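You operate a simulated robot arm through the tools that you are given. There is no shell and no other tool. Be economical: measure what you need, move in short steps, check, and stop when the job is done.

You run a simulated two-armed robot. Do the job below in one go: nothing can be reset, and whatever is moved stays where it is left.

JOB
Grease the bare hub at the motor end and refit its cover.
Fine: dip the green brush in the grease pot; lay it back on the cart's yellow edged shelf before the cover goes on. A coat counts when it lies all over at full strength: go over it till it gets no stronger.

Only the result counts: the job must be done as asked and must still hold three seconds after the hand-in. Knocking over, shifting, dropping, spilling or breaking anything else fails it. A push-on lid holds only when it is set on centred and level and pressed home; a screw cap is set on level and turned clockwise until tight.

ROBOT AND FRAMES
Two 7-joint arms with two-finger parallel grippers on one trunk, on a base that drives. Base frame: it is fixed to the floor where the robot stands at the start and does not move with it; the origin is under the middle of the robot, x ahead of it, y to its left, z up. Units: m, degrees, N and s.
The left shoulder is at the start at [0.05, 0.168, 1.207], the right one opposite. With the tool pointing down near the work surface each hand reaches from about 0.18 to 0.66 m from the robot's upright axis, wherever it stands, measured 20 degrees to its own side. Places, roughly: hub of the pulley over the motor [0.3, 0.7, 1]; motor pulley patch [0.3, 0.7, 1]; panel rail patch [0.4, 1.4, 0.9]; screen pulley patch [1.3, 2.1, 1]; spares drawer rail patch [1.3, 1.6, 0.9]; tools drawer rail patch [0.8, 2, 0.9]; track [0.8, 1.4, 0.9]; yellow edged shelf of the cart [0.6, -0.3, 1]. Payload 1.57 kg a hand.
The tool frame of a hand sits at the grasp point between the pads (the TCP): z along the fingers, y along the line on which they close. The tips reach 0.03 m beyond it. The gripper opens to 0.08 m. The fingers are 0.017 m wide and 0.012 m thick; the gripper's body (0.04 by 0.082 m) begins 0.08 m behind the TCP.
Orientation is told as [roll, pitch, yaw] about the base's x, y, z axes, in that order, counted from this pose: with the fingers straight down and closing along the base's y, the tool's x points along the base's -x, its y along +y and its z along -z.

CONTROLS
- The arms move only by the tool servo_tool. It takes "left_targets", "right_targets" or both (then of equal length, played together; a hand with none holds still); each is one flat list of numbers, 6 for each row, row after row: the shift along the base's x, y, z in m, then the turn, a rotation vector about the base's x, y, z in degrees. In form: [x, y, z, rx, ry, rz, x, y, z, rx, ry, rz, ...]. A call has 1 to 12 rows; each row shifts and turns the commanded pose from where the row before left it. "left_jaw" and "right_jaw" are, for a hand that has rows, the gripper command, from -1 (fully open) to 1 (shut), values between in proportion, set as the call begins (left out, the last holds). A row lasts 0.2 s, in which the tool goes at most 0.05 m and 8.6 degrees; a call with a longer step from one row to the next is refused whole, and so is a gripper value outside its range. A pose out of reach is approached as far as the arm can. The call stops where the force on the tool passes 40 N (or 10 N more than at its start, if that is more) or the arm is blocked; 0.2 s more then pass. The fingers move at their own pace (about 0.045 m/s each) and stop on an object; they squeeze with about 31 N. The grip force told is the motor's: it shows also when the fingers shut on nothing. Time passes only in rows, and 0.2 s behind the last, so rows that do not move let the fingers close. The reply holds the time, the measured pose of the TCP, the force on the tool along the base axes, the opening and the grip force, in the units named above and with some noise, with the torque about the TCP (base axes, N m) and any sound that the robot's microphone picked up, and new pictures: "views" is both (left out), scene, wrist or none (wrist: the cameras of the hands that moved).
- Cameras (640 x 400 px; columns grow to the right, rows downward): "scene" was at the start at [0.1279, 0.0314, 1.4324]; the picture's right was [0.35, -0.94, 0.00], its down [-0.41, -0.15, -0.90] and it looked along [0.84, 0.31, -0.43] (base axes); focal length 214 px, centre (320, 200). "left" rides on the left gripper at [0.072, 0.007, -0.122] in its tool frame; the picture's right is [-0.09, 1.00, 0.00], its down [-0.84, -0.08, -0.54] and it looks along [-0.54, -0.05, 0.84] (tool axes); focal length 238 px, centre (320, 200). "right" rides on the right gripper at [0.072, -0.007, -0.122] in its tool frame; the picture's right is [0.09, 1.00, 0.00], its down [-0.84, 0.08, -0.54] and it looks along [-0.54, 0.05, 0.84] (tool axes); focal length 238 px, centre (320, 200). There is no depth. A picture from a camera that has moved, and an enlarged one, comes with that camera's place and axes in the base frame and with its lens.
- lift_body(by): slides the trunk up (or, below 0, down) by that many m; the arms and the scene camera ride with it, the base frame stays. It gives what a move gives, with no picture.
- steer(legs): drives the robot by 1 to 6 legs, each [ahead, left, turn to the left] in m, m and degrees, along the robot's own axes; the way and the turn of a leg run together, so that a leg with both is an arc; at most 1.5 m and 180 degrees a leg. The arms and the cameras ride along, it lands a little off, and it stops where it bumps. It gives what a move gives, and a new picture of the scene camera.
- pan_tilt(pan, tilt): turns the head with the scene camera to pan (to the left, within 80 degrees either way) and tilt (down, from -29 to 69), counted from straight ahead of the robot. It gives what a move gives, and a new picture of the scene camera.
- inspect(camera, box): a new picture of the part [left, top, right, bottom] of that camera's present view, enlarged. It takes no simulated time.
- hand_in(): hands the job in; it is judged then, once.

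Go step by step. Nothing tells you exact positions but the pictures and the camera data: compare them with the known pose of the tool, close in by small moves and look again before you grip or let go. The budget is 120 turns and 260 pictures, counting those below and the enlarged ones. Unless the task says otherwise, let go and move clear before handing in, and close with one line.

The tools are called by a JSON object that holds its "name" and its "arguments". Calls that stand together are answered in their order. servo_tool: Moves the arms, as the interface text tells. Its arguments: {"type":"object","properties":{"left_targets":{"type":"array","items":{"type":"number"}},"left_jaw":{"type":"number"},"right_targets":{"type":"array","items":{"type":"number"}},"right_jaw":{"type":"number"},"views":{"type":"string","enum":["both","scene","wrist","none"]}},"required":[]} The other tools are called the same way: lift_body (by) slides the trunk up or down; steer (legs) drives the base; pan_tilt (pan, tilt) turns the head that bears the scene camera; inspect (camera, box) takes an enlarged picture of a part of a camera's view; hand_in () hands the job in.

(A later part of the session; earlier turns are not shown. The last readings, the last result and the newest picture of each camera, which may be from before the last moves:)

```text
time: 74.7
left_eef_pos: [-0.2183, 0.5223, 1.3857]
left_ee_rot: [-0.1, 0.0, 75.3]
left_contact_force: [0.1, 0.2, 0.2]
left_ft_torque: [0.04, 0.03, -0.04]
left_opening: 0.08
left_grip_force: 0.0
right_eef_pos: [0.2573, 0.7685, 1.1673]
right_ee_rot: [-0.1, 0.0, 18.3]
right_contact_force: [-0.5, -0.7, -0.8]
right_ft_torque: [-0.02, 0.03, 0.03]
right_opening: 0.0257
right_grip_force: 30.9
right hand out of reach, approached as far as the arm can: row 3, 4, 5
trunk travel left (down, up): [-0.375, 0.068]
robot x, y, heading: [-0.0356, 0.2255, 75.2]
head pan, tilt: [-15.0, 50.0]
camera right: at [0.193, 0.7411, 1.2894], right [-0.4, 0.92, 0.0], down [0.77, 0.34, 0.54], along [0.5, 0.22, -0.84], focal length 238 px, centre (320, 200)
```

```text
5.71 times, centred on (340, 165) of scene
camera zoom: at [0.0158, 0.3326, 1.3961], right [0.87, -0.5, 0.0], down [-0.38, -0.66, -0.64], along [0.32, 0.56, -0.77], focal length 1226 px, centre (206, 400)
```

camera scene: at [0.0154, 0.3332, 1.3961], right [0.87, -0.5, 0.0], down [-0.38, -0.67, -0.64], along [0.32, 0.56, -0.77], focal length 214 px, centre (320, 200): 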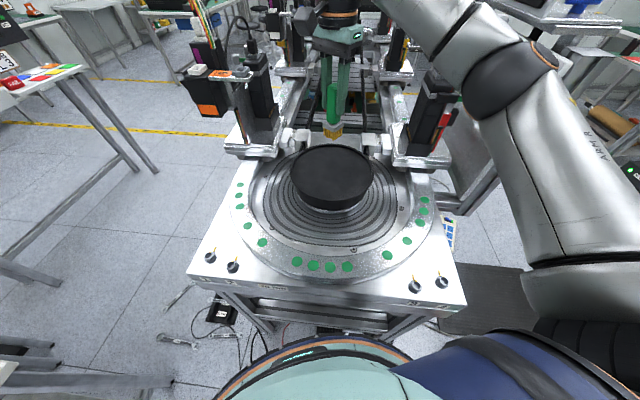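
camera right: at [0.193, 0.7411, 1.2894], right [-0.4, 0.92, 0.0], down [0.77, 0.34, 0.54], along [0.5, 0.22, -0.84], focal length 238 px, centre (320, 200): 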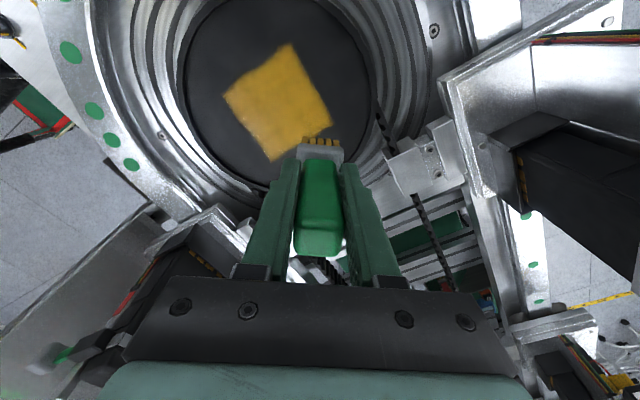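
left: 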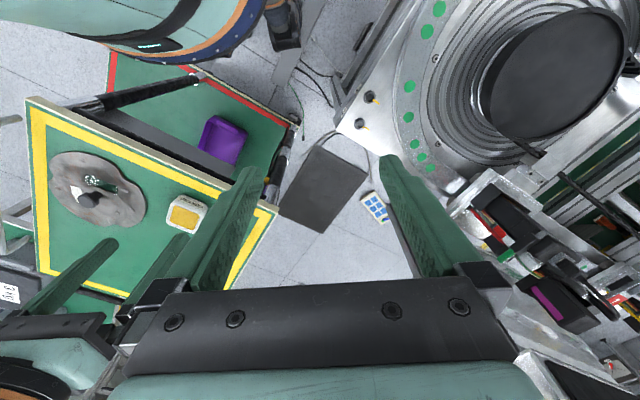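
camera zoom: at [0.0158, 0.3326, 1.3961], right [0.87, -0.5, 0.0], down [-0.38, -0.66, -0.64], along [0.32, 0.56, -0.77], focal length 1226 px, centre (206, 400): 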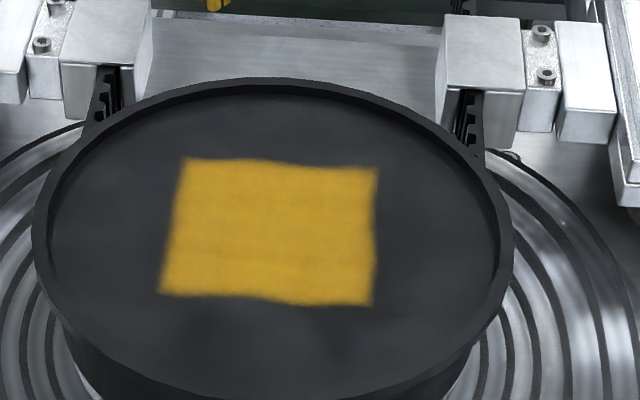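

The coat is full, even and unchanged by the last passes. I now bring the brush back to the carrying pose to drive back to the cart.

{"name": "servo_tool", "arguments": {"right_targets": [0.0142, -0.0394, 0, 0, 0, 0, 0.0142, -0.0394, 0, 0, 0, 0, 0.0142, -0.0394, 0, 0, 0, 0, 0.0142, -0.0394, 0, 0, 0, 0, 0.0142, -0.0394, 0, 0, 0, 0, 0, 0, 0.02, 0, 0, 0, 0, 0, 0, 0, 0, 0], "views": "wrist"}}

{"name": "steer", "arguments": {"legs": [[-0.211, -0.091, 0], [0, 0, -55.5]]}}

{"name": "pan_tilt", "arguments": {"pan": -45, "tilt": 38}}

```text
time: 76.3
left_eef_pos: [-0.217, 0.5237, 1.3864]
left_ee_rot: [0.0, 0.0, 75.3]
left_contact_force: [-0.3, 0.2, -0.5]
left_ft_torque: [-0.03, -0.02, 0.0]
left_opening: 0.0798
left_grip_force: 0.1
right_eef_pos: [0.3246, 0.7323, 1.237]
right_ee_rot: [0.4, -0.4, 18.3]
right_contact_force: [0.1, -0.5, -2.1]
right_ft_torque: [-0.03, 0.0, 0.03]
right_opening: 0.0257
right_grip_force: 30.7
right hand out of reach, approached as far as the arm can: row 1, 2, 3, 4, 5, 6
trunk travel left (down, up): [-0.375, 0.068]
robot x, y, heading: [-0.0331, 0.2292, 75.1]
head pan, tilt: [-15.0, 50.0]
camera right: at [0.2614, 0.7043, 1.3582], right [-0.4, 0.92, 0.01], down [0.77, 0.33, 0.55], along [0.5, 0.22, -0.84], focal length 238 px, centre (320, 200)
```

right: 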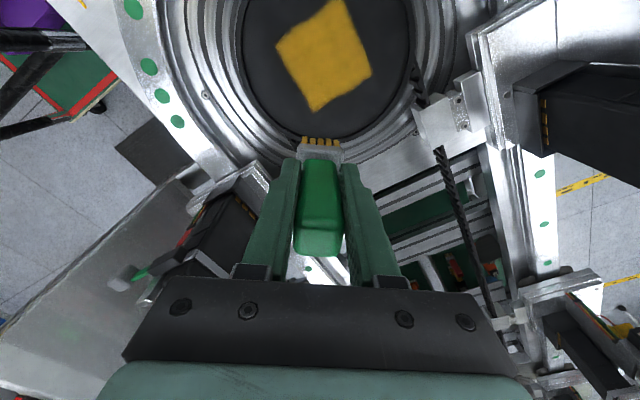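

```text
time: 80.6
left_eef_pos: [0.1421, 0.3143, 1.3871]
left_ee_rot: [0.1, 0.0, 19.1]
left_contact_force: [-0.1, -0.1, 0.0]
left_ft_torque: [-0.01, 0.03, 0.01]
left_opening: 0.0799
left_grip_force: 0.1
right_eef_pos: [0.6192, -0.0214, 1.2375]
right_ee_rot: [0.4, -0.3, -37.8]
right_contact_force: [-0.5, 0.2, -0.6]
right_ft_torque: [0.01, 0.0, -0.03]
right_opening: 0.0254
right_grip_force: 30.6
trunk travel left (down, up): [-0.375, 0.068]
robot x, y, heading: [-0.0008, -0.0066, 19.1]
head pan, tilt: [-15.0, 50.0]
camera scene: at [0.1152, 0.0139, 1.396], right [0.07, -1.0, 0.0], down [-0.76, -0.06, -0.64], along [0.64, 0.05, -0.77], focal length 214 px, centre (320, 200)
```

scene: 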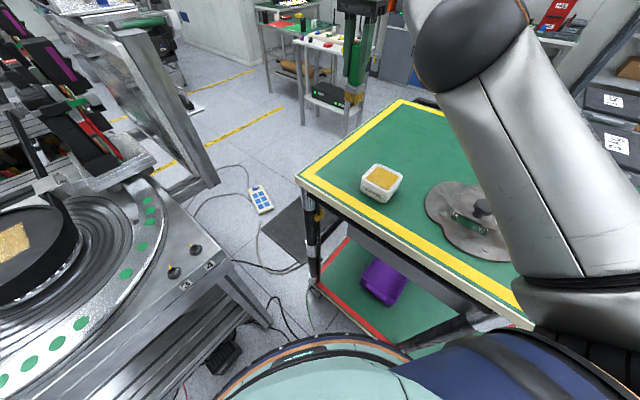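

```text
time: 81.5
left_eef_pos: [0.1425, 0.3128, 1.3852]
left_ee_rot: [0.0, 0.1, 19.2]
left_contact_force: [0.6, 0.2, 0.4]
left_ft_torque: [0.0, 0.01, -0.01]
left_opening: 0.0797
left_grip_force: 0.1
right_eef_pos: [0.6183, -0.0218, 1.2371]
right_ee_rot: [0.4, -0.3, -37.7]
right_contact_force: [0.2, -0.1, -2.2]
right_ft_torque: [-0.01, -0.04, 0.01]
right_opening: 0.0255
right_grip_force: 31.2
trunk travel left (down, up): [-0.375, 0.068]
robot x, y, heading: [-0.0036, -0.0031, 19.2]
head pan, tilt: [-45.0, 38.0]
camera scene: at [0.1161, -0.0292, 1.4132], right [-0.43, -0.9, 0.0], down [-0.56, 0.27, -0.79], along [0.71, -0.34, -0.62], focal length 214 px, centre (320, 200)
```

scene: 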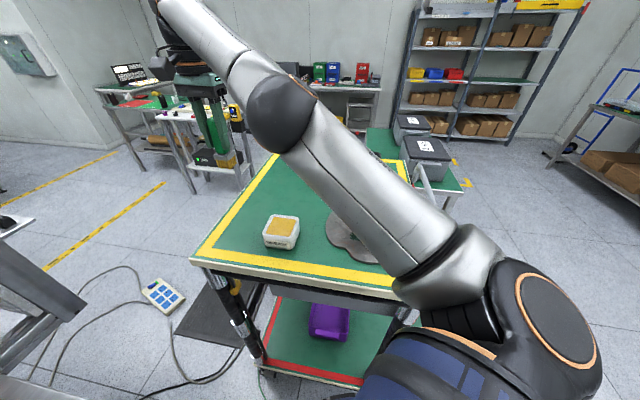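

The hand with the brush is back over the cart. I move it to the brush's old standing place [0.565, 0.0035], still high.

{"name": "servo_tool", "arguments": {"right_targets": [-0.027, 0.0125, 0, 0, 0, 0, -0.027, 0.0125, 0, 0, 0, 0, 0, 0, 0, 0, 0, 0], "views": "wrist"}}

```text
time: 82.3
left_eef_pos: [0.1403, 0.3128, 1.3869]
left_ee_rot: [0.0, 0.0, 19.2]
left_contact_force: [0.2, 0.4, 0.8]
left_ft_torque: [0.01, -0.01, 0.0]
left_opening: 0.0802
left_grip_force: 0.1
right_eef_pos: [0.6018, 0.0082, 1.2488]
right_ee_rot: [0.7, -0.5, -37.7]
right_contact_force: [0.1, -0.7, -1.0]
right_ft_torque: [-0.01, 0.02, -0.01]
right_opening: 0.0257
right_grip_force: 31.0
right hand out of reach, approached as far as the arm can: row 1, 2
trunk travel left (down, up): [-0.375, 0.068]
robot x, y, heading: [0.0027, -0.0049, 19.5]
head pan, tilt: [-45.0, 38.0]
camera right: at [0.5406, 0.0485, 1.368], right [0.54, 0.84, 0.01], down [0.7, -0.45, 0.55], along [0.47, -0.29, -0.84], focal length 238 px, centre (320, 200)
```

right: 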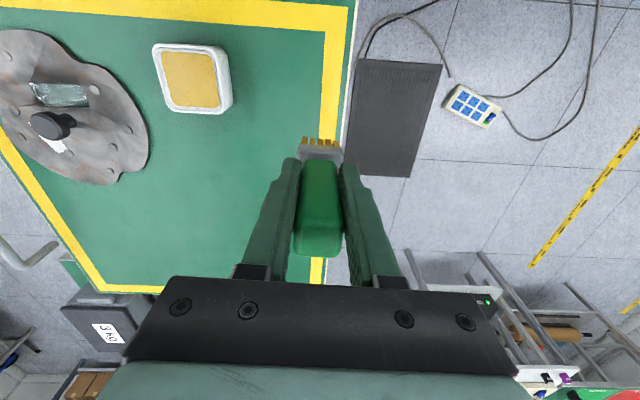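

The command is still beyond reach because it is too high; I bring it down and in.

{"name": "servo_tool", "arguments": {"right_targets": [-0.015, 0, -0.03, 0, 0, 0, -0.015, 0, -0.03, 0, 0, 0, 0, 0, 0, 0, 0, 0], "views": "none"}}

```text
time: 83.1
left_eef_pos: [0.1396, 0.3152, 1.3856]
left_ee_rot: [-0.1, 0.0, 19.3]
left_contact_force: [-0.1, 0.1, -0.2]
left_ft_torque: [-0.06, -0.01, 0.01]
left_opening: 0.08
left_grip_force: 0.1
right_eef_pos: [0.6004, 0.0245, 1.216]
right_ee_rot: [1.2, -0.8, -37.7]
right_contact_force: [-0.4, 1.2, -0.8]
right_ft_torque: [-0.01, 0.01, 0.02]
right_opening: 0.0258
right_grip_force: 31.3
right hand out of reach, approached as far as the arm can: row 1, 2
trunk travel left (down, up): [-0.375, 0.068]
robot x, y, heading: [-0.002, -0.0044, 19.4]
head pan, tilt: [-45.0, 38.0]
```

The arm seems stuck against a joint limit. I try relieving it by turning the wrist back somewhat with small steps and see how the pose answers.

{"name": "servo_tool", "arguments": {"right_targets": [0, 0, 0, 0, 0, 8, 0, 0, 0, 0, 0, 8, 0, 0, 0, 0, 0, 8, 0, 0, 0, 0, 0, 0], "views": "scene"}}

```text
time: 84.1
left_eef_pos: [0.1418, 0.313, 1.3862]
left_ee_rot: [-0.1, 0.0, 19.1]
left_contact_force: [-0.7, -0.9, 0.2]
left_ft_torque: [0.01, 0.0, -0.02]
left_opening: 0.0801
left_grip_force: 0.1
right_eef_pos: [0.5903, 0.0181, 1.2013]
right_ee_rot: [0.5, -0.3, -13.6]
right_contact_force: [0.3, 0.5, -1.7]
right_ft_torque: [-0.02, 0.01, 0.0]
right_opening: 0.0256
right_grip_force: 31.1
trunk travel left (down, up): [-0.375, 0.068]
robot x, y, heading: [0.002, -0.0039, 19.1]
head pan, tilt: [-45.0, 38.0]
camera scene: at [0.1161, -0.0291, 1.4132], right [-0.43, -0.9, 0.0], down [-0.55, 0.27, -0.79], along [0.71, -0.34, -0.62], focal length 214 px, centre (320, 200)
```

scene: 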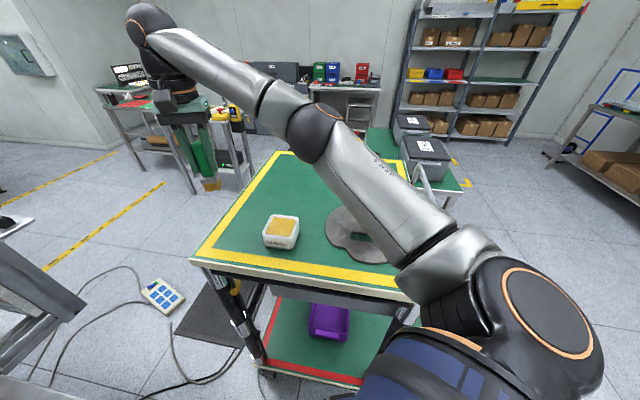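

Free again. I pull the hand in towards [0.555, -0.005].

{"name": "servo_tool", "arguments": {"right_targets": [-0.018, -0.012, 0, 0, 0, 0, -0.017, -0.012, 0, 0, 0, 0, 0, 0, 0, 0, 0, 0], "views": "wrist"}}

```text
time: 84.9
left_eef_pos: [0.1417, 0.3131, 1.3863]
left_ee_rot: [0.0, 0.0, 19.2]
left_contact_force: [-0.6, -0.2, 0.4]
left_ft_torque: [0.0, -0.04, -0.02]
left_opening: 0.0799
left_grip_force: 0.1
right_eef_pos: [0.5561, -0.0062, 1.2022]
right_ee_rot: [0.4, -0.2, -13.7]
right_contact_force: [-0.2, 1.2, -0.4]
right_ft_torque: [0.01, 0.04, 0.02]
right_opening: 0.0255
right_grip_force: 31.0
trunk travel left (down, up): [-0.375, 0.068]
robot x, y, heading: [-0.0024, -0.0077, 19.2]
head pan, tilt: [-45.0, 38.0]
camera right: at [0.4849, 0.0059, 1.3225], right [0.15, 0.99, 0.01], down [0.83, -0.13, 0.55], along [0.54, -0.08, -0.84], focal length 238 px, centre (320, 200)
```

right: 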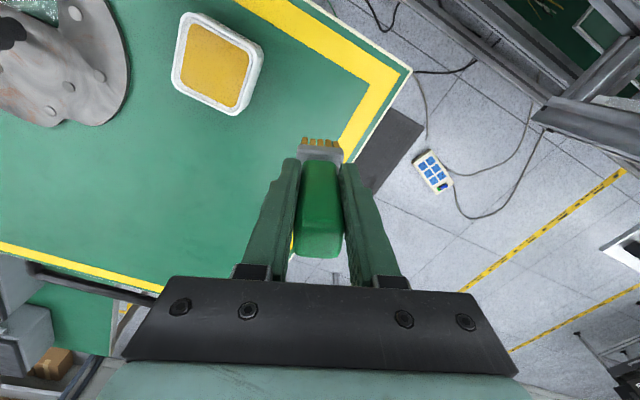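

Position is good (just inside the old spot). I level the tool and lower towards the shelf.

{"name": "servo_tool", "arguments": {"right_targets": [0, -0.004, -0.04, -0.4, 0.2, 0, 0, 0, -0.04, 0, 0, 0, 0, 0, -0.027, 0, 0, 0, 0, 0, 0, 0, 0, 0], "views": "none"}}

{"name": "inspect", "arguments": {"camera": "scene", "box": [180, 130, 340, 260]}}

```text
time: 85.9
left_eef_pos: [0.1412, 0.3134, 1.3863]
left_ee_rot: [-0.1, 0.0, 19.2]
left_contact_force: [-0.3, 0.5, -0.2]
left_ft_torque: [0.0, -0.01, 0.02]
left_opening: 0.0799
left_grip_force: 0.1
right_eef_pos: [0.5553, -0.0093, 1.0933]
right_ee_rot: [0.0, -0.3, -13.6]
right_contact_force: [-0.5, -0.3, -1.0]
right_ft_torque: [-0.02, -0.01, 0.0]
right_opening: 0.0255
right_grip_force: 31.6
trunk travel left (down, up): [-0.375, 0.068]
robot x, y, heading: [-0.001, -0.0049, 19.1]
head pan, tilt: [-45.0, 38.0]
```

```text
3.08 times, centred on (260, 195) of scene
camera zoom: at [0.1159, -0.0291, 1.4132], right [-0.43, -0.9, 0.0], down [-0.55, 0.27, -0.79], along [0.71, -0.34, -0.62], focal length 660 px, centre (505, 215)
```

zoom: 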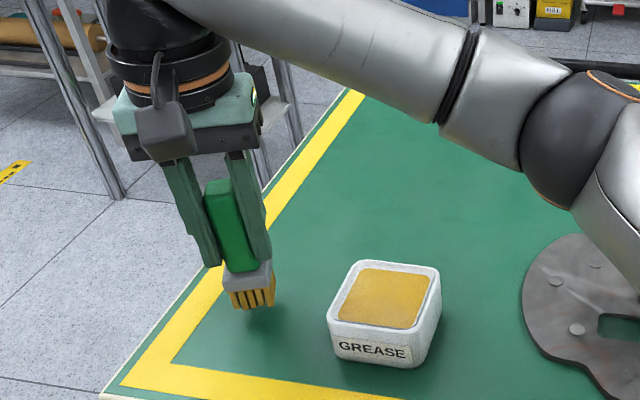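

The brush is just above the shelf. I lower gently to contact.

{"name": "servo_tool", "arguments": {"right_targets": [0, 0, -0.005, 0, 0, 0, 0, 0, -0.003, 0, 0, 0, 0, 0, 0, 0, 0, 0], "views": "none"}}

{"name": "servo_tool", "arguments": {"right_targets": [0, 0, -0.002, 0, 0, 0, 0, 0, 0, 0, 0, 0], "views": "wrist"}}

{"name": "inspect", "arguments": {"camera": "scene", "box": [200, 170, 300, 260]}}

```text
time: 86.7
left_eef_pos: [0.1413, 0.312, 1.3863]
left_ee_rot: [0.0, 0.0, 19.1]
left_contact_force: [1.0, -0.3, 0.6]
left_ft_torque: [0.03, -0.01, 0.01]
left_opening: 0.08
left_grip_force: 0.1
right_eef_pos: [0.5542, -0.0094, 1.0862]
right_ee_rot: [-0.1, -0.2, -13.6]
right_contact_force: [0.7, -0.4, -1.2]
right_ft_torque: [0.0, 0.04, 0.01]
right_opening: 0.0254
right_grip_force: 31.0
trunk travel left (down, up): [-0.375, 0.068]
robot x, y, heading: [-0.001, -0.0018, 19.0]
head pan, tilt: [-45.0, 38.0]
```

```text
time: 87.3
left_eef_pos: [0.1406, 0.313, 1.3867]
left_ee_rot: [0.0, 0.0, 19.2]
left_contact_force: [0.5, 1.0, 0.4]
left_ft_torque: [-0.01, -0.02, 0.01]
left_opening: 0.0801
left_grip_force: 0.0
right_eef_pos: [0.5556, -0.0101, 1.0845]
right_ee_rot: [0.1, -0.3, -13.7]
right_contact_force: [-0.4, 0.2, -0.7]
right_ft_torque: [0.0, 0.01, -0.03]
right_opening: 0.0255
right_grip_force: 31.1
trunk travel left (down, up): [-0.375, 0.068]
robot x, y, heading: [0.0001, -0.0056, 19.4]
head pan, tilt: [-45.0, 38.0]
camera right: at [0.4846, 0.0024, 1.2055], right [0.15, 0.99, 0.0], down [0.83, -0.12, 0.55], along [0.54, -0.08, -0.84], focal length 238 px, centre (320, 200)
```

right: 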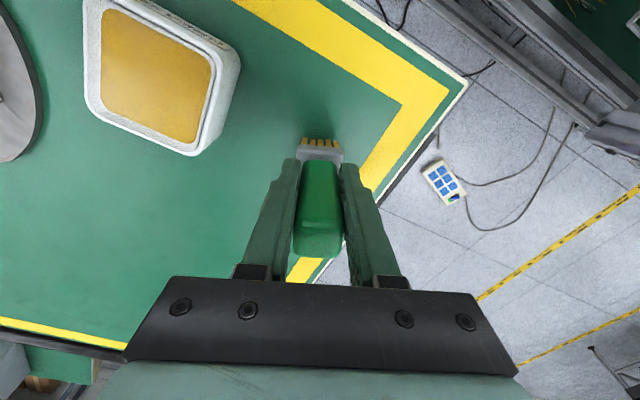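

```text
4.44 times, centred on (250, 215) of scene
camera zoom: at [0.116, -0.0292, 1.4132], right [-0.43, -0.9, 0.0], down [-0.55, 0.27, -0.79], along [0.71, -0.34, -0.62], focal length 953 px, centre (631, 133)
```

zoom: 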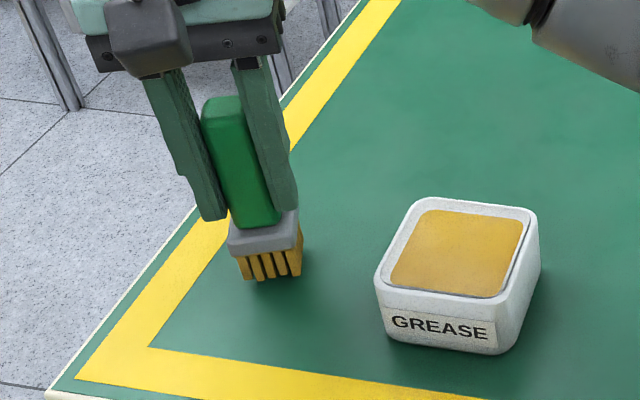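

Not touching yet; two more small steps.

{"name": "servo_tool", "arguments": {"right_targets": [0, 0, -0.002, 0, 0, 0, 0, 0, 0, 0, 0, 0], "views": "none"}}

{"name": "servo_tool", "arguments": {"right_targets": [0, 0, -0.0015, 0, 0, 0, 0, 0, 0, 0, 0, 0], "views": "none"}}

```text
time: 87.9
left_eef_pos: [0.1408, 0.3127, 1.3863]
left_ee_rot: [0.1, -0.1, 19.2]
left_contact_force: [-0.2, 0.5, -0.1]
left_ft_torque: [-0.02, 0.01, 0.01]
left_opening: 0.0798
left_grip_force: 0.1
right_eef_pos: [0.5555, -0.009, 1.0815]
right_ee_rot: [0.1, -0.2, -13.7]
right_contact_force: [-0.2, 0.4, -1.0]
right_ft_torque: [0.0, 0.03, -0.02]
right_opening: 0.0254
right_grip_force: 30.9
trunk travel left (down, up): [-0.375, 0.068]
robot x, y, heading: [0.0004, -0.0036, 19.3]
head pan, tilt: [-45.0, 38.0]
```

```text
time: 88.5
left_eef_pos: [0.1412, 0.3136, 1.3863]
left_ee_rot: [0.0, 0.0, 19.2]
left_contact_force: [0.4, -0.5, -0.7]
left_ft_torque: [0.01, -0.01, -0.01]
left_opening: 0.0799
left_grip_force: 0.0
right_eef_pos: [0.5559, -0.0118, 1.0799]
right_ee_rot: [0.1, -0.3, -13.7]
right_contact_force: [0.2, -0.6, -0.8]
right_ft_torque: [-0.01, 0.0, -0.03]
right_opening: 0.0256
right_grip_force: 30.6
trunk travel left (down, up): [-0.375, 0.068]
robot x, y, heading: [-0.005, -0.0027, 19.0]
head pan, tilt: [-45.0, 38.0]
```

Still free; I continue with 1.5 mm steps.

{"name": "servo_tool", "arguments": {"right_targets": [0, 0, -0.0015, 0, 0, 0, 0, 0, 0, 0, 0, 0], "views": "none"}}

{"name": "servo_tool", "arguments": {"right_targets": [0, 0, -0.0015, 0, 0, 0, 0, 0, 0, 0, 0, 0], "views": "none"}}

{"name": "inspect", "arguments": {"camera": "scene", "box": [200, 170, 300, 260]}}

```text
time: 89.1
left_eef_pos: [0.1408, 0.3121, 1.387]
left_ee_rot: [0.0, 0.0, 19.2]
left_contact_force: [-0.2, 0.0, 0.0]
left_ft_torque: [-0.01, 0.01, 0.01]
left_opening: 0.0799
left_grip_force: 0.0
right_eef_pos: [0.5564, -0.0115, 1.0796]
right_ee_rot: [-0.1, -0.3, -13.7]
right_contact_force: [-0.3, -0.2, 3.1]
right_ft_torque: [-0.06, 0.06, 0.0]
right_opening: 0.0256
right_grip_force: 30.9
trunk travel left (down, up): [-0.375, 0.068]
robot x, y, heading: [-0.0038, -0.0072, 19.2]
head pan, tilt: [-45.0, 38.0]
```

```text
time: 89.7
left_eef_pos: [0.1389, 0.3118, 1.3876]
left_ee_rot: [-0.1, -0.2, 19.3]
left_contact_force: [0.7, 0.2, -0.2]
left_ft_torque: [0.02, 0.0, -0.01]
left_opening: 0.0801
left_grip_force: 0.0
right_eef_pos: [0.5548, -0.011, 1.0798]
right_ee_rot: [0.0, -0.3, -13.8]
right_contact_force: [-1.1, -2.9, 14.8]
right_ft_torque: [-0.28, 0.17, 0.03]
right_opening: 0.0256
right_grip_force: 30.9
trunk travel left (down, up): [-0.375, 0.068]
robot x, y, heading: [-0.0032, -0.0068, 19.1]
head pan, tilt: [-45.0, 38.0]
```

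```text
4.44 times, centred on (250, 215) of scene
camera zoom: at [0.1144, -0.0296, 1.4136], right [-0.43, -0.9, 0.0], down [-0.55, 0.27, -0.79], along [0.71, -0.34, -0.61], focal length 953 px, centre (631, 133)
```

zoom: 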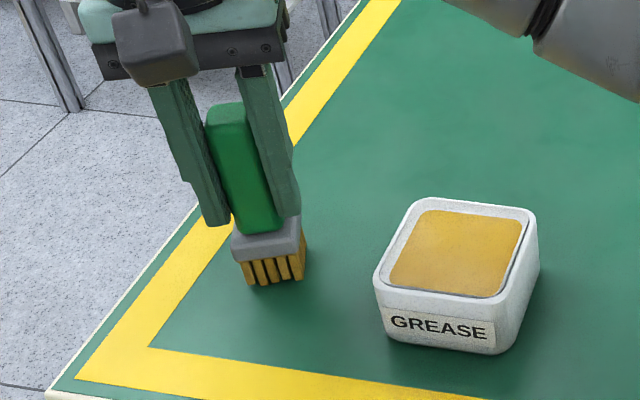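

The brush stands on the shelf with 15 N; I ease off 2 mm and open, then rise.

{"name": "servo_tool", "arguments": {"right_targets": [0, 0, 0.002, 0, 0, 0, 0, 0, 0, 0, 0, 0], "views": "none"}}

{"name": "servo_tool", "arguments": {"right_targets": [0, 0, 0, 0, 0, 0, 0, 0, 0, 0, 0, 0, 0, 0, 0, 0, 0, 0, 0, 0, 0, 0, 0, 0], "right_jaw": -1, "views": "both"}}

```text
time: 90.3
left_eef_pos: [0.1388, 0.3134, 1.3858]
left_ee_rot: [0.1, -0.1, 19.3]
left_contact_force: [0.0, 0.4, 0.3]
left_ft_torque: [-0.01, 0.0, 0.03]
left_opening: 0.0801
left_grip_force: 0.1
right_eef_pos: [0.5556, -0.0108, 1.0801]
right_ee_rot: [0.0, -0.3, -13.7]
right_contact_force: [-1.3, -3.1, 7.3]
right_ft_torque: [-0.15, 0.18, 0.0]
right_opening: 0.0258
right_grip_force: 31.3
trunk travel left (down, up): [-0.375, 0.068]
robot x, y, heading: [0.0006, -0.0089, 19.1]
head pan, tilt: [-45.0, 38.0]
```

```text
time: 91.3
left_eef_pos: [0.1407, 0.3134, 1.3851]
left_ee_rot: [0.0, 0.0, 19.2]
left_contact_force: [0.5, 0.4, 0.1]
left_ft_torque: [0.02, -0.01, 0.01]
left_opening: 0.0799
left_grip_force: 0.0
right_eef_pos: [0.5581, -0.0096, 1.0794]
right_ee_rot: [0.0, -0.3, -13.7]
right_contact_force: [-0.1, 0.1, 0.8]
right_ft_torque: [0.02, -0.02, -0.02]
right_opening: 0.0801
right_grip_force: 0.1
trunk travel left (down, up): [-0.375, 0.068]
robot x, y, heading: [-0.0026, -0.0055, 19.4]
head pan, tilt: [-45.0, 38.0]
camera scene: at [0.116, -0.0292, 1.4132], right [-0.43, -0.9, 0.0], down [-0.55, 0.27, -0.79], along [0.71, -0.34, -0.62], focal length 214 px, centre (320, 200)
camera right: at [0.4861, 0.0019, 1.201], right [0.15, 0.99, 0.0], down [0.83, -0.12, 0.55], along [0.54, -0.08, -0.84], focal length 238 px, centre (320, 200)
```

scene: 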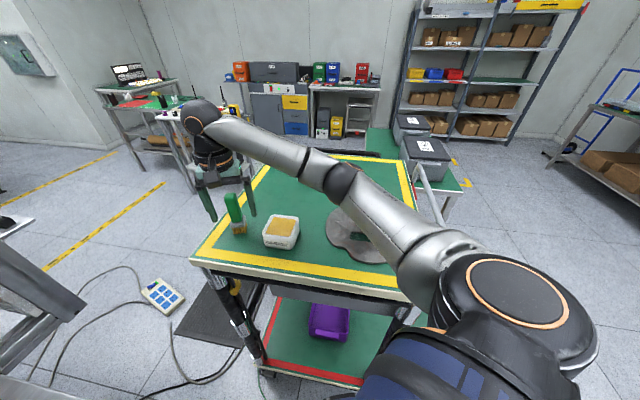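
right: 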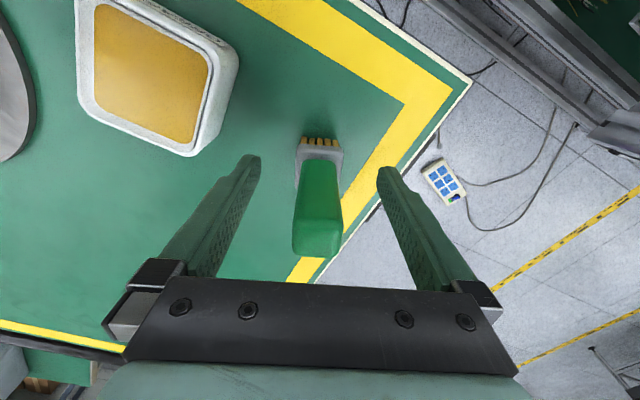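

The brush stands on its own. I rise 0.14 m, then turn the robot to the right so that the cover comes well into the right hand's reach.

{"name": "servo_tool", "arguments": {"right_targets": [0, 0, 0.03, 0, 0, 0, 0, 0, 0.04, 0, 0, 0, 0, 0, 0.035, 0, 0, 0, 0, 0, 0.035, 0, 0, 0, -0.025, -0.01, 0, 0, 0, 0, -0.025, -0.01, 0, 0, 0, 0, 0, 0, 0, 0, 0, 0], "views": "wrist"}}

```text
time: 92.9
left_eef_pos: [0.1405, 0.313, 1.3859]
left_ee_rot: [-0.1, 0.0, 19.2]
left_contact_force: [-0.7, 0.2, 0.5]
left_ft_torque: [-0.01, -0.03, -0.01]
left_opening: 0.0801
left_grip_force: 0.1
right_eef_pos: [0.5054, -0.0283, 1.2225]
right_ee_rot: [0.0, -0.2, -13.9]
right_contact_force: [-0.6, 0.8, -0.6]
right_ft_torque: [0.01, -0.01, 0.01]
right_opening: 0.0798
right_grip_force: 0.0
trunk travel left (down, up): [-0.375, 0.068]
robot x, y, heading: [0.0004, -0.0045, 19.4]
head pan, tilt: [-45.0, 38.0]
camera right: at [0.4351, -0.0163, 1.3421], right [0.15, 0.99, 0.0], down [0.83, -0.12, 0.55], along [0.54, -0.08, -0.84], focal length 238 px, centre (320, 200)
```

right: 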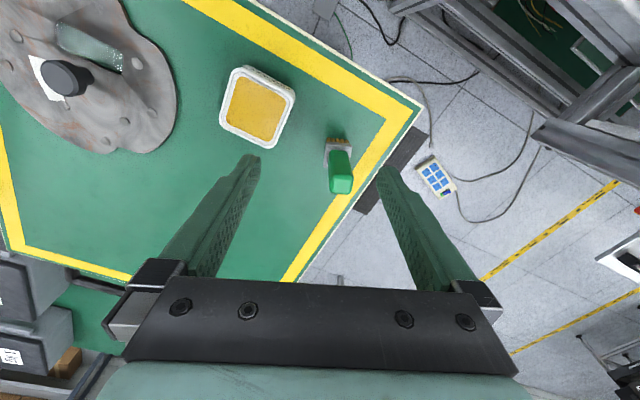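

{"name": "steer", "arguments": {"legs": [[0, 0, -29]]}}

{"name": "inspect", "arguments": {"camera": "right", "box": [0, 0, 640, 400]}}

```text
time: 94.8
left_eef_pos: [0.2759, 0.2051, 1.3857]
left_ee_rot: [0.0, 0.1, -9.5]
left_contact_force: [-0.5, -0.3, -0.3]
left_ft_torque: [-0.01, 0.01, -0.01]
left_opening: 0.0801
left_grip_force: 0.1
right_eef_pos: [0.4329, -0.269, 1.221]
right_ee_rot: [-0.1, -0.2, -42.4]
right_contact_force: [-0.4, 0.4, -0.6]
right_ft_torque: [-0.01, -0.01, 0.0]
right_opening: 0.08
right_grip_force: 0.1
trunk travel left (down, up): [-0.375, 0.068]
robot x, y, heading: [-0.0005, -0.0042, -9.5]
head pan, tilt: [-45.0, 38.0]
camera scene: at [0.0902, -0.0817, 1.4132], right [-0.81, -0.58, 0.0], down [-0.36, 0.5, -0.79], along [0.46, -0.64, -0.62], focal length 214 px, centre (320, 200)
```

scene: 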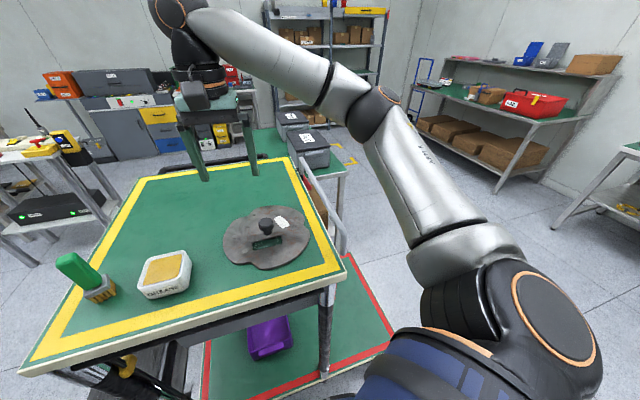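

```text
1.00 times, centred on (320, 200) of right
camera zoom: at [0.3757, -0.2233, 1.342], right [0.6, 0.8, 0.0], down [0.67, -0.5, 0.55], along [0.43, -0.33, -0.84], focal length 238 px, centre (320, 200)
```

zoom: 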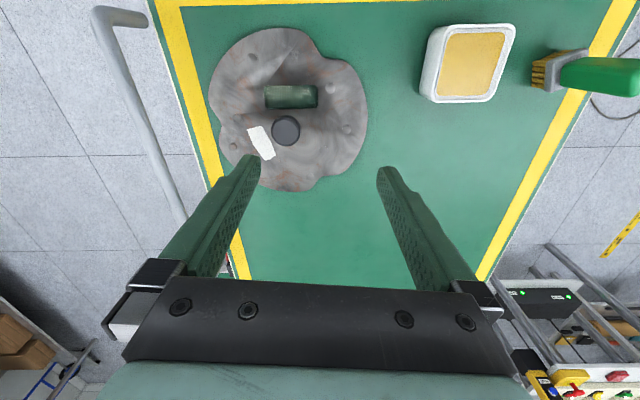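

The knob shows at about [0.420, -0.313]. I move over it and lower halfway, then check centring.

{"name": "servo_tool", "arguments": {"right_targets": [-0.0065, -0.022, 0, 0, 0, 0, -0.0065, -0.022, 0, 0, 0.2, 0, 0, 0, -0.04, 0, 0, 0, 0, 0, -0.04, 0, 0, 0, 0, 0, 0, 0, 0, 0], "views": "wrist"}}

{"name": "inspect", "arguments": {"camera": "right", "box": [220, 60, 420, 220]}}

{"name": "inspect", "arguments": {"camera": "scene", "box": [170, 120, 350, 280]}}

```text
time: 96.0
left_eef_pos: [0.2759, 0.2064, 1.3865]
left_ee_rot: [-0.1, -0.1, -9.5]
left_contact_force: [-0.5, -0.1, 0.5]
left_ft_torque: [0.05, 0.05, 0.02]
left_opening: 0.0797
left_grip_force: 0.0
right_eef_pos: [0.4178, -0.3108, 1.1397]
right_ee_rot: [-0.1, -0.1, -42.4]
right_contact_force: [0.2, 0.2, 0.1]
right_ft_torque: [0.02, -0.01, 0.01]
right_opening: 0.0799
right_grip_force: 0.0
trunk travel left (down, up): [-0.375, 0.068]
robot x, y, heading: [-0.0008, -0.0052, -9.5]
head pan, tilt: [-45.0, 38.0]
camera right: at [0.3615, -0.2659, 1.2609], right [0.6, 0.8, 0.0], down [0.67, -0.51, 0.54], along [0.43, -0.33, -0.84], focal length 238 px, centre (320, 200)
```

right: 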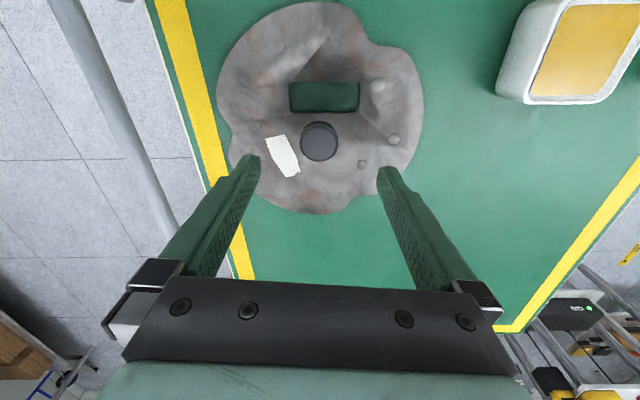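

```text
2.50 times, centred on (320, 140) of right
camera zoom: at [0.3615, -0.2659, 1.2609], right [0.6, 0.8, 0.0], down [0.67, -0.51, 0.54], along [0.43, -0.33, -0.84], focal length 596 px, centre (320, 350)
```

zoom: 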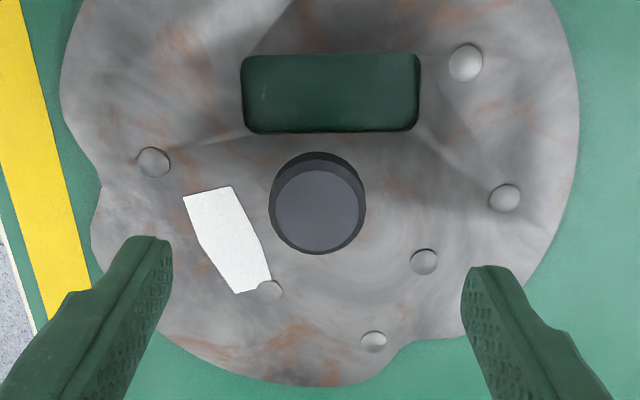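

```text
2.50 times, centred on (260, 200) of scene
camera zoom: at [0.0902, -0.0813, 1.4132], right [-0.81, -0.58, 0.0], down [-0.36, 0.5, -0.79], along [0.46, -0.64, -0.62], focal length 536 px, centre (470, 200)
```

zoom: 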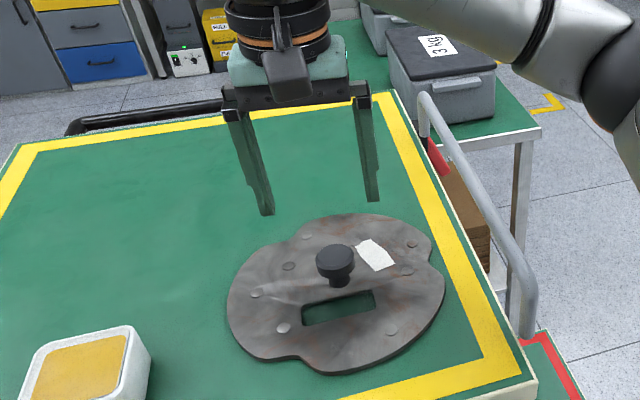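

Hand is centred over the knob within a few mm; the knob sits at the plate's middle. I lower to about z 1.05 around the knob.

{"name": "servo_tool", "arguments": {"right_targets": [0.002, -0.001, -0.04, 0, 0, 0, 0.001, -0.001, -0.03, 0, 0, 0, 0, 0, -0.018, 0, 0, 0, 0, 0, 0, 0, 0, 0], "views": "wrist"}}

{"name": "inspect", "arguments": {"camera": "scene", "box": [200, 150, 340, 280]}}

```text
time: 97.0
left_eef_pos: [0.2756, 0.2068, 1.3869]
left_ee_rot: [-0.2, 0.0, -9.4]
left_contact_force: [0.3, -0.7, 0.3]
left_ft_torque: [0.0, -0.04, 0.01]
left_opening: 0.0801
left_grip_force: 0.1
right_eef_pos: [0.4229, -0.315, 1.0511]
right_ee_rot: [-0.1, -0.1, -42.3]
right_contact_force: [0.1, 0.0, -0.1]
right_ft_torque: [-0.01, -0.01, 0.01]
right_opening: 0.08
right_grip_force: 0.1
trunk travel left (down, up): [-0.375, 0.068]
robot x, y, heading: [-0.0059, -0.003, -9.4]
head pan, tilt: [-45.0, 38.0]
camera right: at [0.3664, -0.2703, 1.1726], right [0.6, 0.8, 0.0], down [0.67, -0.5, 0.54], along [0.43, -0.33, -0.84], focal length 238 px, centre (320, 200)
```

right: 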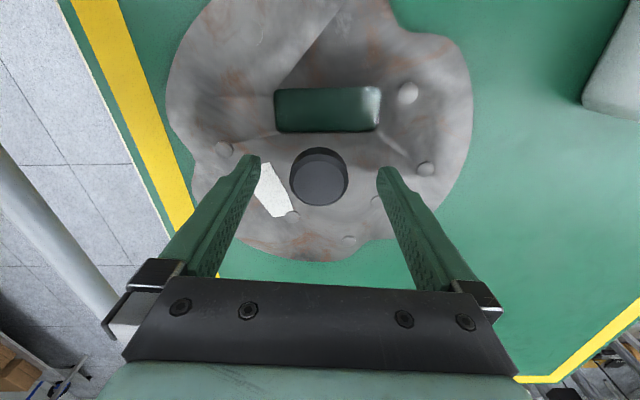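

```text
3.08 times, centred on (270, 215) of scene
camera zoom: at [0.0901, -0.0814, 1.4132], right [-0.81, -0.58, 0.0], down [-0.36, 0.5, -0.79], along [0.46, -0.64, -0.62], focal length 660 px, centre (474, 154)
```

zoom: 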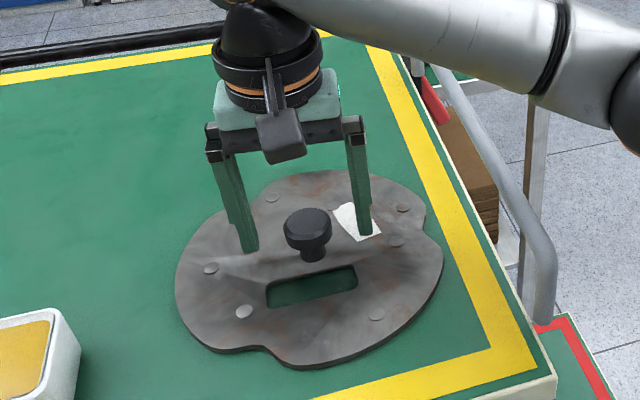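

Slight correction of (-0.003, +0.0025) to centre on the knob, 4 mm lower, then close.

{"name": "servo_tool", "arguments": {"right_targets": [-0.003, 0.0025, -0.005, 0, 0, 0, 0, 0, 0, 0, 0, 0], "views": "none"}}

{"name": "servo_tool", "arguments": {"right_targets": [0, 0, 0, 0, 0, 0, 0, 0, 0, 0, 0, 0, 0, 0, 0, 0, 0, 0, 0, 0, 0, 0, 0, 0, 0, 0, 0, 0, 0, 0], "right_jaw": 1, "views": "wrist"}}

{"name": "inspect", "arguments": {"camera": "scene", "box": [200, 150, 340, 280]}}

```text
time: 97.5
left_eef_pos: [0.2756, 0.2059, 1.3861]
left_ee_rot: [-0.1, 0.1, -9.4]
left_contact_force: [0.6, 0.0, -0.5]
left_ft_torque: [-0.01, 0.01, 0.01]
left_opening: 0.0801
left_grip_force: 0.2
right_eef_pos: [0.4189, -0.3119, 1.0464]
right_ee_rot: [-0.2, -0.2, -42.5]
right_contact_force: [-0.2, 0.6, 0.1]
right_ft_torque: [-0.01, -0.02, -0.01]
right_opening: 0.0802
right_grip_force: 0.0
trunk travel left (down, up): [-0.375, 0.068]
robot x, y, heading: [-0.0029, -0.0038, -9.4]
head pan, tilt: [-45.0, 38.0]
```

```text
time: 98.8
left_eef_pos: [0.2747, 0.205, 1.3853]
left_ee_rot: [0.0, 0.0, -9.3]
left_contact_force: [-0.2, -0.5, 0.3]
left_ft_torque: [0.0, -0.01, 0.0]
left_opening: 0.0802
left_grip_force: 0.0
right_eef_pos: [0.4194, -0.3131, 1.0475]
right_ee_rot: [-0.2, -0.1, -42.3]
right_contact_force: [-1.0, -0.9, 0.7]
right_ft_torque: [0.04, 0.02, 0.11]
right_opening: 0.0366
right_grip_force: 31.1
trunk travel left (down, up): [-0.375, 0.068]
robot x, y, heading: [-0.0002, -0.0046, -9.6]
head pan, tilt: [-45.0, 38.0]
camera right: at [0.3626, -0.2676, 1.1681], right [0.6, 0.8, 0.0], down [0.67, -0.5, 0.54], along [0.43, -0.33, -0.84], focal length 238 px, centre (320, 200)
```

right: 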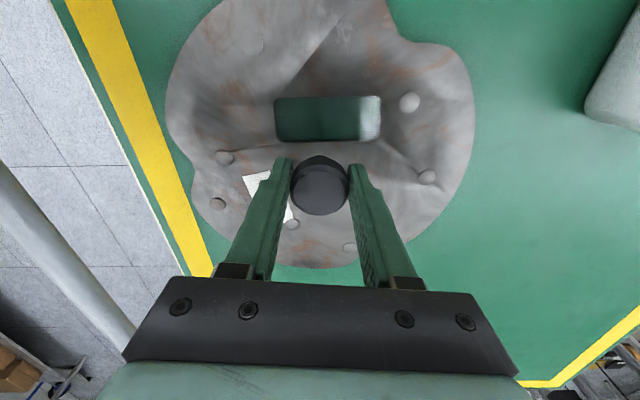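

```text
3.08 times, centred on (270, 215) of scene
camera zoom: at [0.09, -0.0817, 1.4132], right [-0.81, -0.58, 0.0], down [-0.36, 0.5, -0.79], along [0.46, -0.64, -0.62], focal length 660 px, centre (474, 154)
```

zoom: 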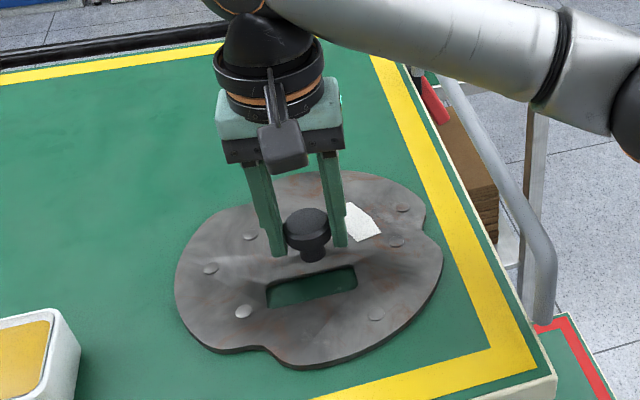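

The knob is gripped (0.0366 m). I lift slowly by 4 cm and check that the plate hangs level.

{"name": "servo_tool", "arguments": {"right_targets": [0, 0, 0.008, 0, 0, 0, 0, 0, 0.012, 0, 0, 0, 0, 0, 0.02, 0, 0, 0, 0, 0, 0, 0, 0, 0], "views": "wrist"}}

{"name": "inspect", "arguments": {"camera": "scene", "box": [200, 130, 340, 280]}}

```text
time: 99.8
left_eef_pos: [0.2764, 0.2065, 1.3858]
left_ee_rot: [0.0, 0.2, -9.5]
left_contact_force: [0.7, 0.1, 0.7]
left_ft_torque: [0.01, 0.01, -0.01]
left_opening: 0.0801
left_grip_force: 0.0
right_eef_pos: [0.4212, -0.3133, 1.0869]
right_ee_rot: [-0.2, 0.0, -42.5]
right_contact_force: [0.5, 0.8, -5.7]
right_ft_torque: [0.03, 0.05, 0.0]
right_opening: 0.0364
right_grip_force: 31.0
trunk travel left (down, up): [-0.375, 0.068]
robot x, y, heading: [-0.004, -0.0052, -9.5]
head pan, tilt: [-45.0, 38.0]
camera right: at [0.364, -0.2681, 1.2082], right [0.6, 0.8, 0.0], down [0.67, -0.51, 0.54], along [0.43, -0.33, -0.84], focal length 238 px, centre (320, 200)
```

right: 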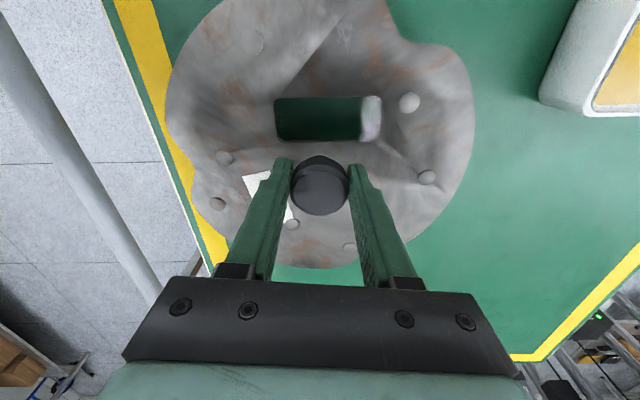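

```text
2.67 times, centred on (270, 205) of scene
camera zoom: at [0.0907, -0.082, 1.4131], right [-0.81, -0.58, 0.0], down [-0.36, 0.5, -0.79], along [0.46, -0.64, -0.62], focal length 572 px, centre (453, 187)
```

zoom: 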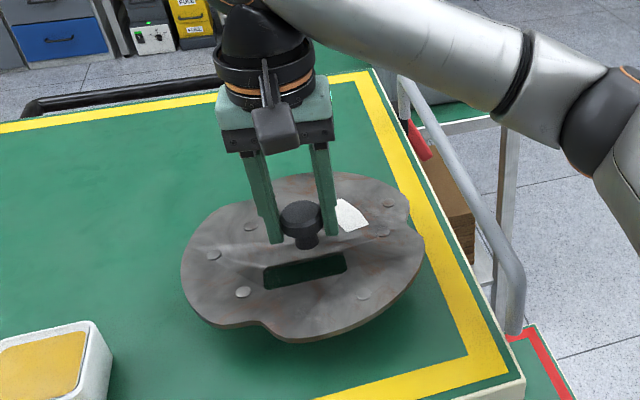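

The plate hangs level and weighs about 0.6 kg. I raise it to z≈1.235 and draw it in a little so that it clears the panel when the robot turns.

{"name": "servo_tool", "arguments": {"right_targets": [0, 0, 0.04, 0, 0, 0, 0, 0, 0.04, 0, 0, 0, 0, 0, 0.04, 0, 0, 0, 0, 0, 0.03, 0, 0, 0, -0.02, 0.015, 0, 0, 0, 0, -0.02, 0.015, 0, 0, 0, 0, -0.02, 0.015, 0, 0, 0, 0, 0, 0, 0, 0, 0, 0], "views": "both"}}

```text
time: 101.5
left_eef_pos: [0.276, 0.2061, 1.3857]
left_ee_rot: [0.0, 0.0, -9.5]
left_contact_force: [-1.2, 0.0, -0.1]
left_ft_torque: [-0.05, 0.0, -0.01]
left_opening: 0.0798
left_grip_force: 0.1
right_eef_pos: [0.3588, -0.2672, 1.2396]
right_ee_rot: [-0.1, 0.0, -42.4]
right_contact_force: [-0.7, -0.2, -5.7]
right_ft_torque: [0.0, 0.02, 0.01]
right_opening: 0.0367
right_grip_force: 31.2
trunk travel left (down, up): [-0.375, 0.068]
robot x, y, heading: [0.0023, -0.0033, -9.4]
head pan, tilt: [-45.0, 38.0]
camera scene: at [0.0908, -0.0819, 1.4131], right [-0.81, -0.58, 0.0], down [-0.36, 0.5, -0.79], along [0.46, -0.64, -0.62], focal length 214 px, centre (320, 200)
camera right: at [0.3022, -0.2225, 1.3607], right [0.6, 0.8, 0.0], down [0.67, -0.51, 0.54], along [0.43, -0.33, -0.84], focal length 238 px, centre (320, 200)
```

scene: 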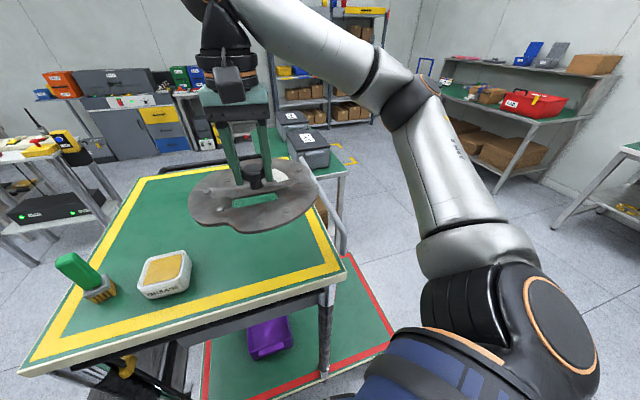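
right: 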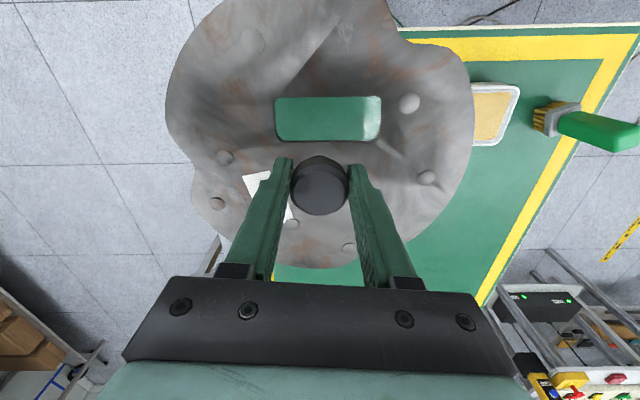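

The brush still stands and the pot is in place. I turn left by 84.5° with the cover high.

{"name": "steer", "arguments": {"legs": [[0, 0, 84.5]]}}

{"name": "pan_tilt", "arguments": {"pan": -15, "tilt": 50}}

```text
time: 105.4
left_eef_pos: [-0.1643, 0.3035, 1.3862]
left_ee_rot: [-0.1, 0.1, 71.4]
left_contact_force: [0.2, -0.2, -0.9]
left_ft_torque: [-0.01, 0.01, 0.03]
left_opening: 0.08
left_grip_force: 0.0
right_eef_pos: [0.316, 0.309, 1.2396]
right_ee_rot: [-0.2, -0.1, 38.5]
right_contact_force: [-0.2, -0.2, -5.2]
right_ft_torque: [-0.05, 0.0, 0.0]
right_opening: 0.0363
right_grip_force: 30.9
trunk travel left (down, up): [-0.375, 0.068]
robot x, y, heading: [-0.0021, -0.0053, 71.3]
head pan, tilt: [-45.0, 38.0]
camera scene: at [0.0907, 0.0718, 1.4132], right [0.45, -0.9, 0.0], down [-0.55, -0.27, -0.79], along [0.71, 0.35, -0.62], focal length 214 px, centre (320, 200)
```

scene: 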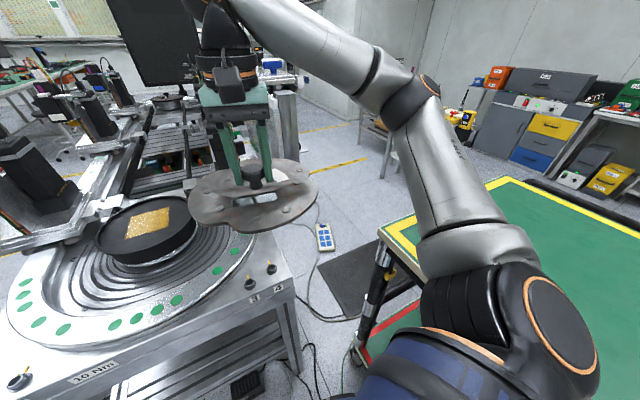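

```text
time: 106.4
left_eef_pos: [-0.1652, 0.3036, 1.3858]
left_ee_rot: [0.0, 0.0, 71.4]
left_contact_force: [0.4, 1.3, 0.4]
left_ft_torque: [0.0, -0.01, -0.05]
left_opening: 0.08
left_grip_force: 0.0
right_eef_pos: [0.316, 0.3071, 1.239]
right_ee_rot: [-0.2, 0.0, 38.5]
right_contact_force: [-0.4, 0.1, -5.2]
right_ft_torque: [0.0, 0.0, 0.0]
right_opening: 0.0363
right_grip_force: 30.5
trunk travel left (down, up): [-0.375, 0.068]
robot x, y, heading: [-0.0034, -0.0045, 71.5]
head pan, tilt: [-15.0, 50.0]
camera scene: at [0.0561, 0.0975, 1.396], right [0.83, -0.55, 0.0], down [-0.42, -0.64, -0.64], along [0.36, 0.54, -0.77], focal length 214 px, centre (320, 200)
```

scene: 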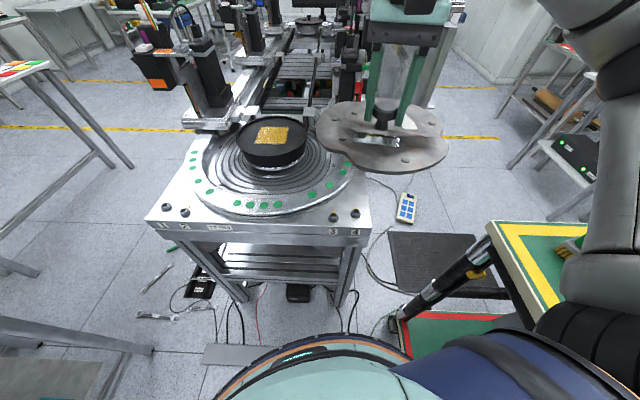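

I complete the turn to 75° and drive up to the machine in two short legs, to about the former place.

{"name": "steer", "arguments": {"legs": [[0, 0, 4], [0.1, 0.055, 0], [0.095, 0.035, 0]]}}

{"name": "inspect", "arguments": {"camera": "scene", "box": [270, 110, 410, 200]}}

```text
time: 108.8
left_eef_pos: [-0.2224, 0.5034, 1.3864]
left_ee_rot: [0.0, 0.1, 75.4]
left_contact_force: [-0.3, 0.8, -0.3]
left_ft_torque: [-0.02, 0.02, 0.0]
left_opening: 0.0799
left_grip_force: 0.0
right_eef_pos: [0.2557, 0.5431, 1.2394]
right_ee_rot: [-0.2, -0.1, 42.4]
right_contact_force: [-0.7, -0.1, -5.3]
right_ft_torque: [-0.05, 0.02, 0.0]
right_opening: 0.0365
right_grip_force: 30.8
trunk travel left (down, up): [-0.375, 0.068]
robot x, y, heading: [-0.0402, 0.2092, 75.4]
head pan, tilt: [-15.0, 50.0]
camera scene: at [0.0121, 0.3139, 1.3959], right [0.87, -0.49, 0.0], down [-0.38, -0.67, -0.64], along [0.32, 0.56, -0.77], focal length 214 px, centre (320, 200)
```

scene: 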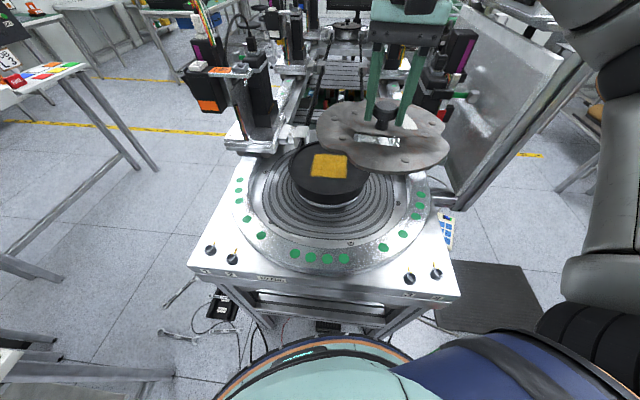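

```text
4.44 times, centred on (340, 155) of scene
camera zoom: at [0.0121, 0.3139, 1.3959], right [0.87, -0.49, 0.0], down [-0.38, -0.67, -0.64], along [0.32, 0.56, -0.77], focal length 953 px, centre (231, 400)
```

zoom: 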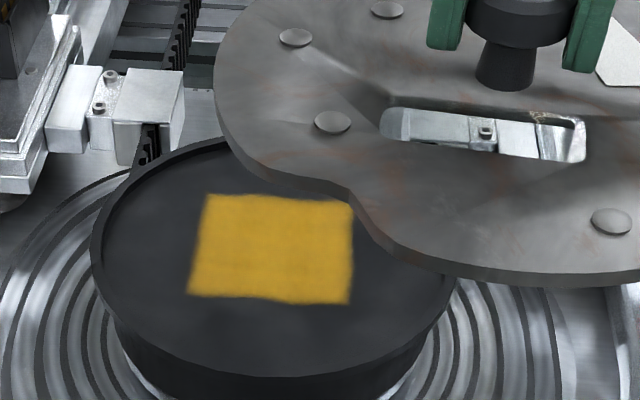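

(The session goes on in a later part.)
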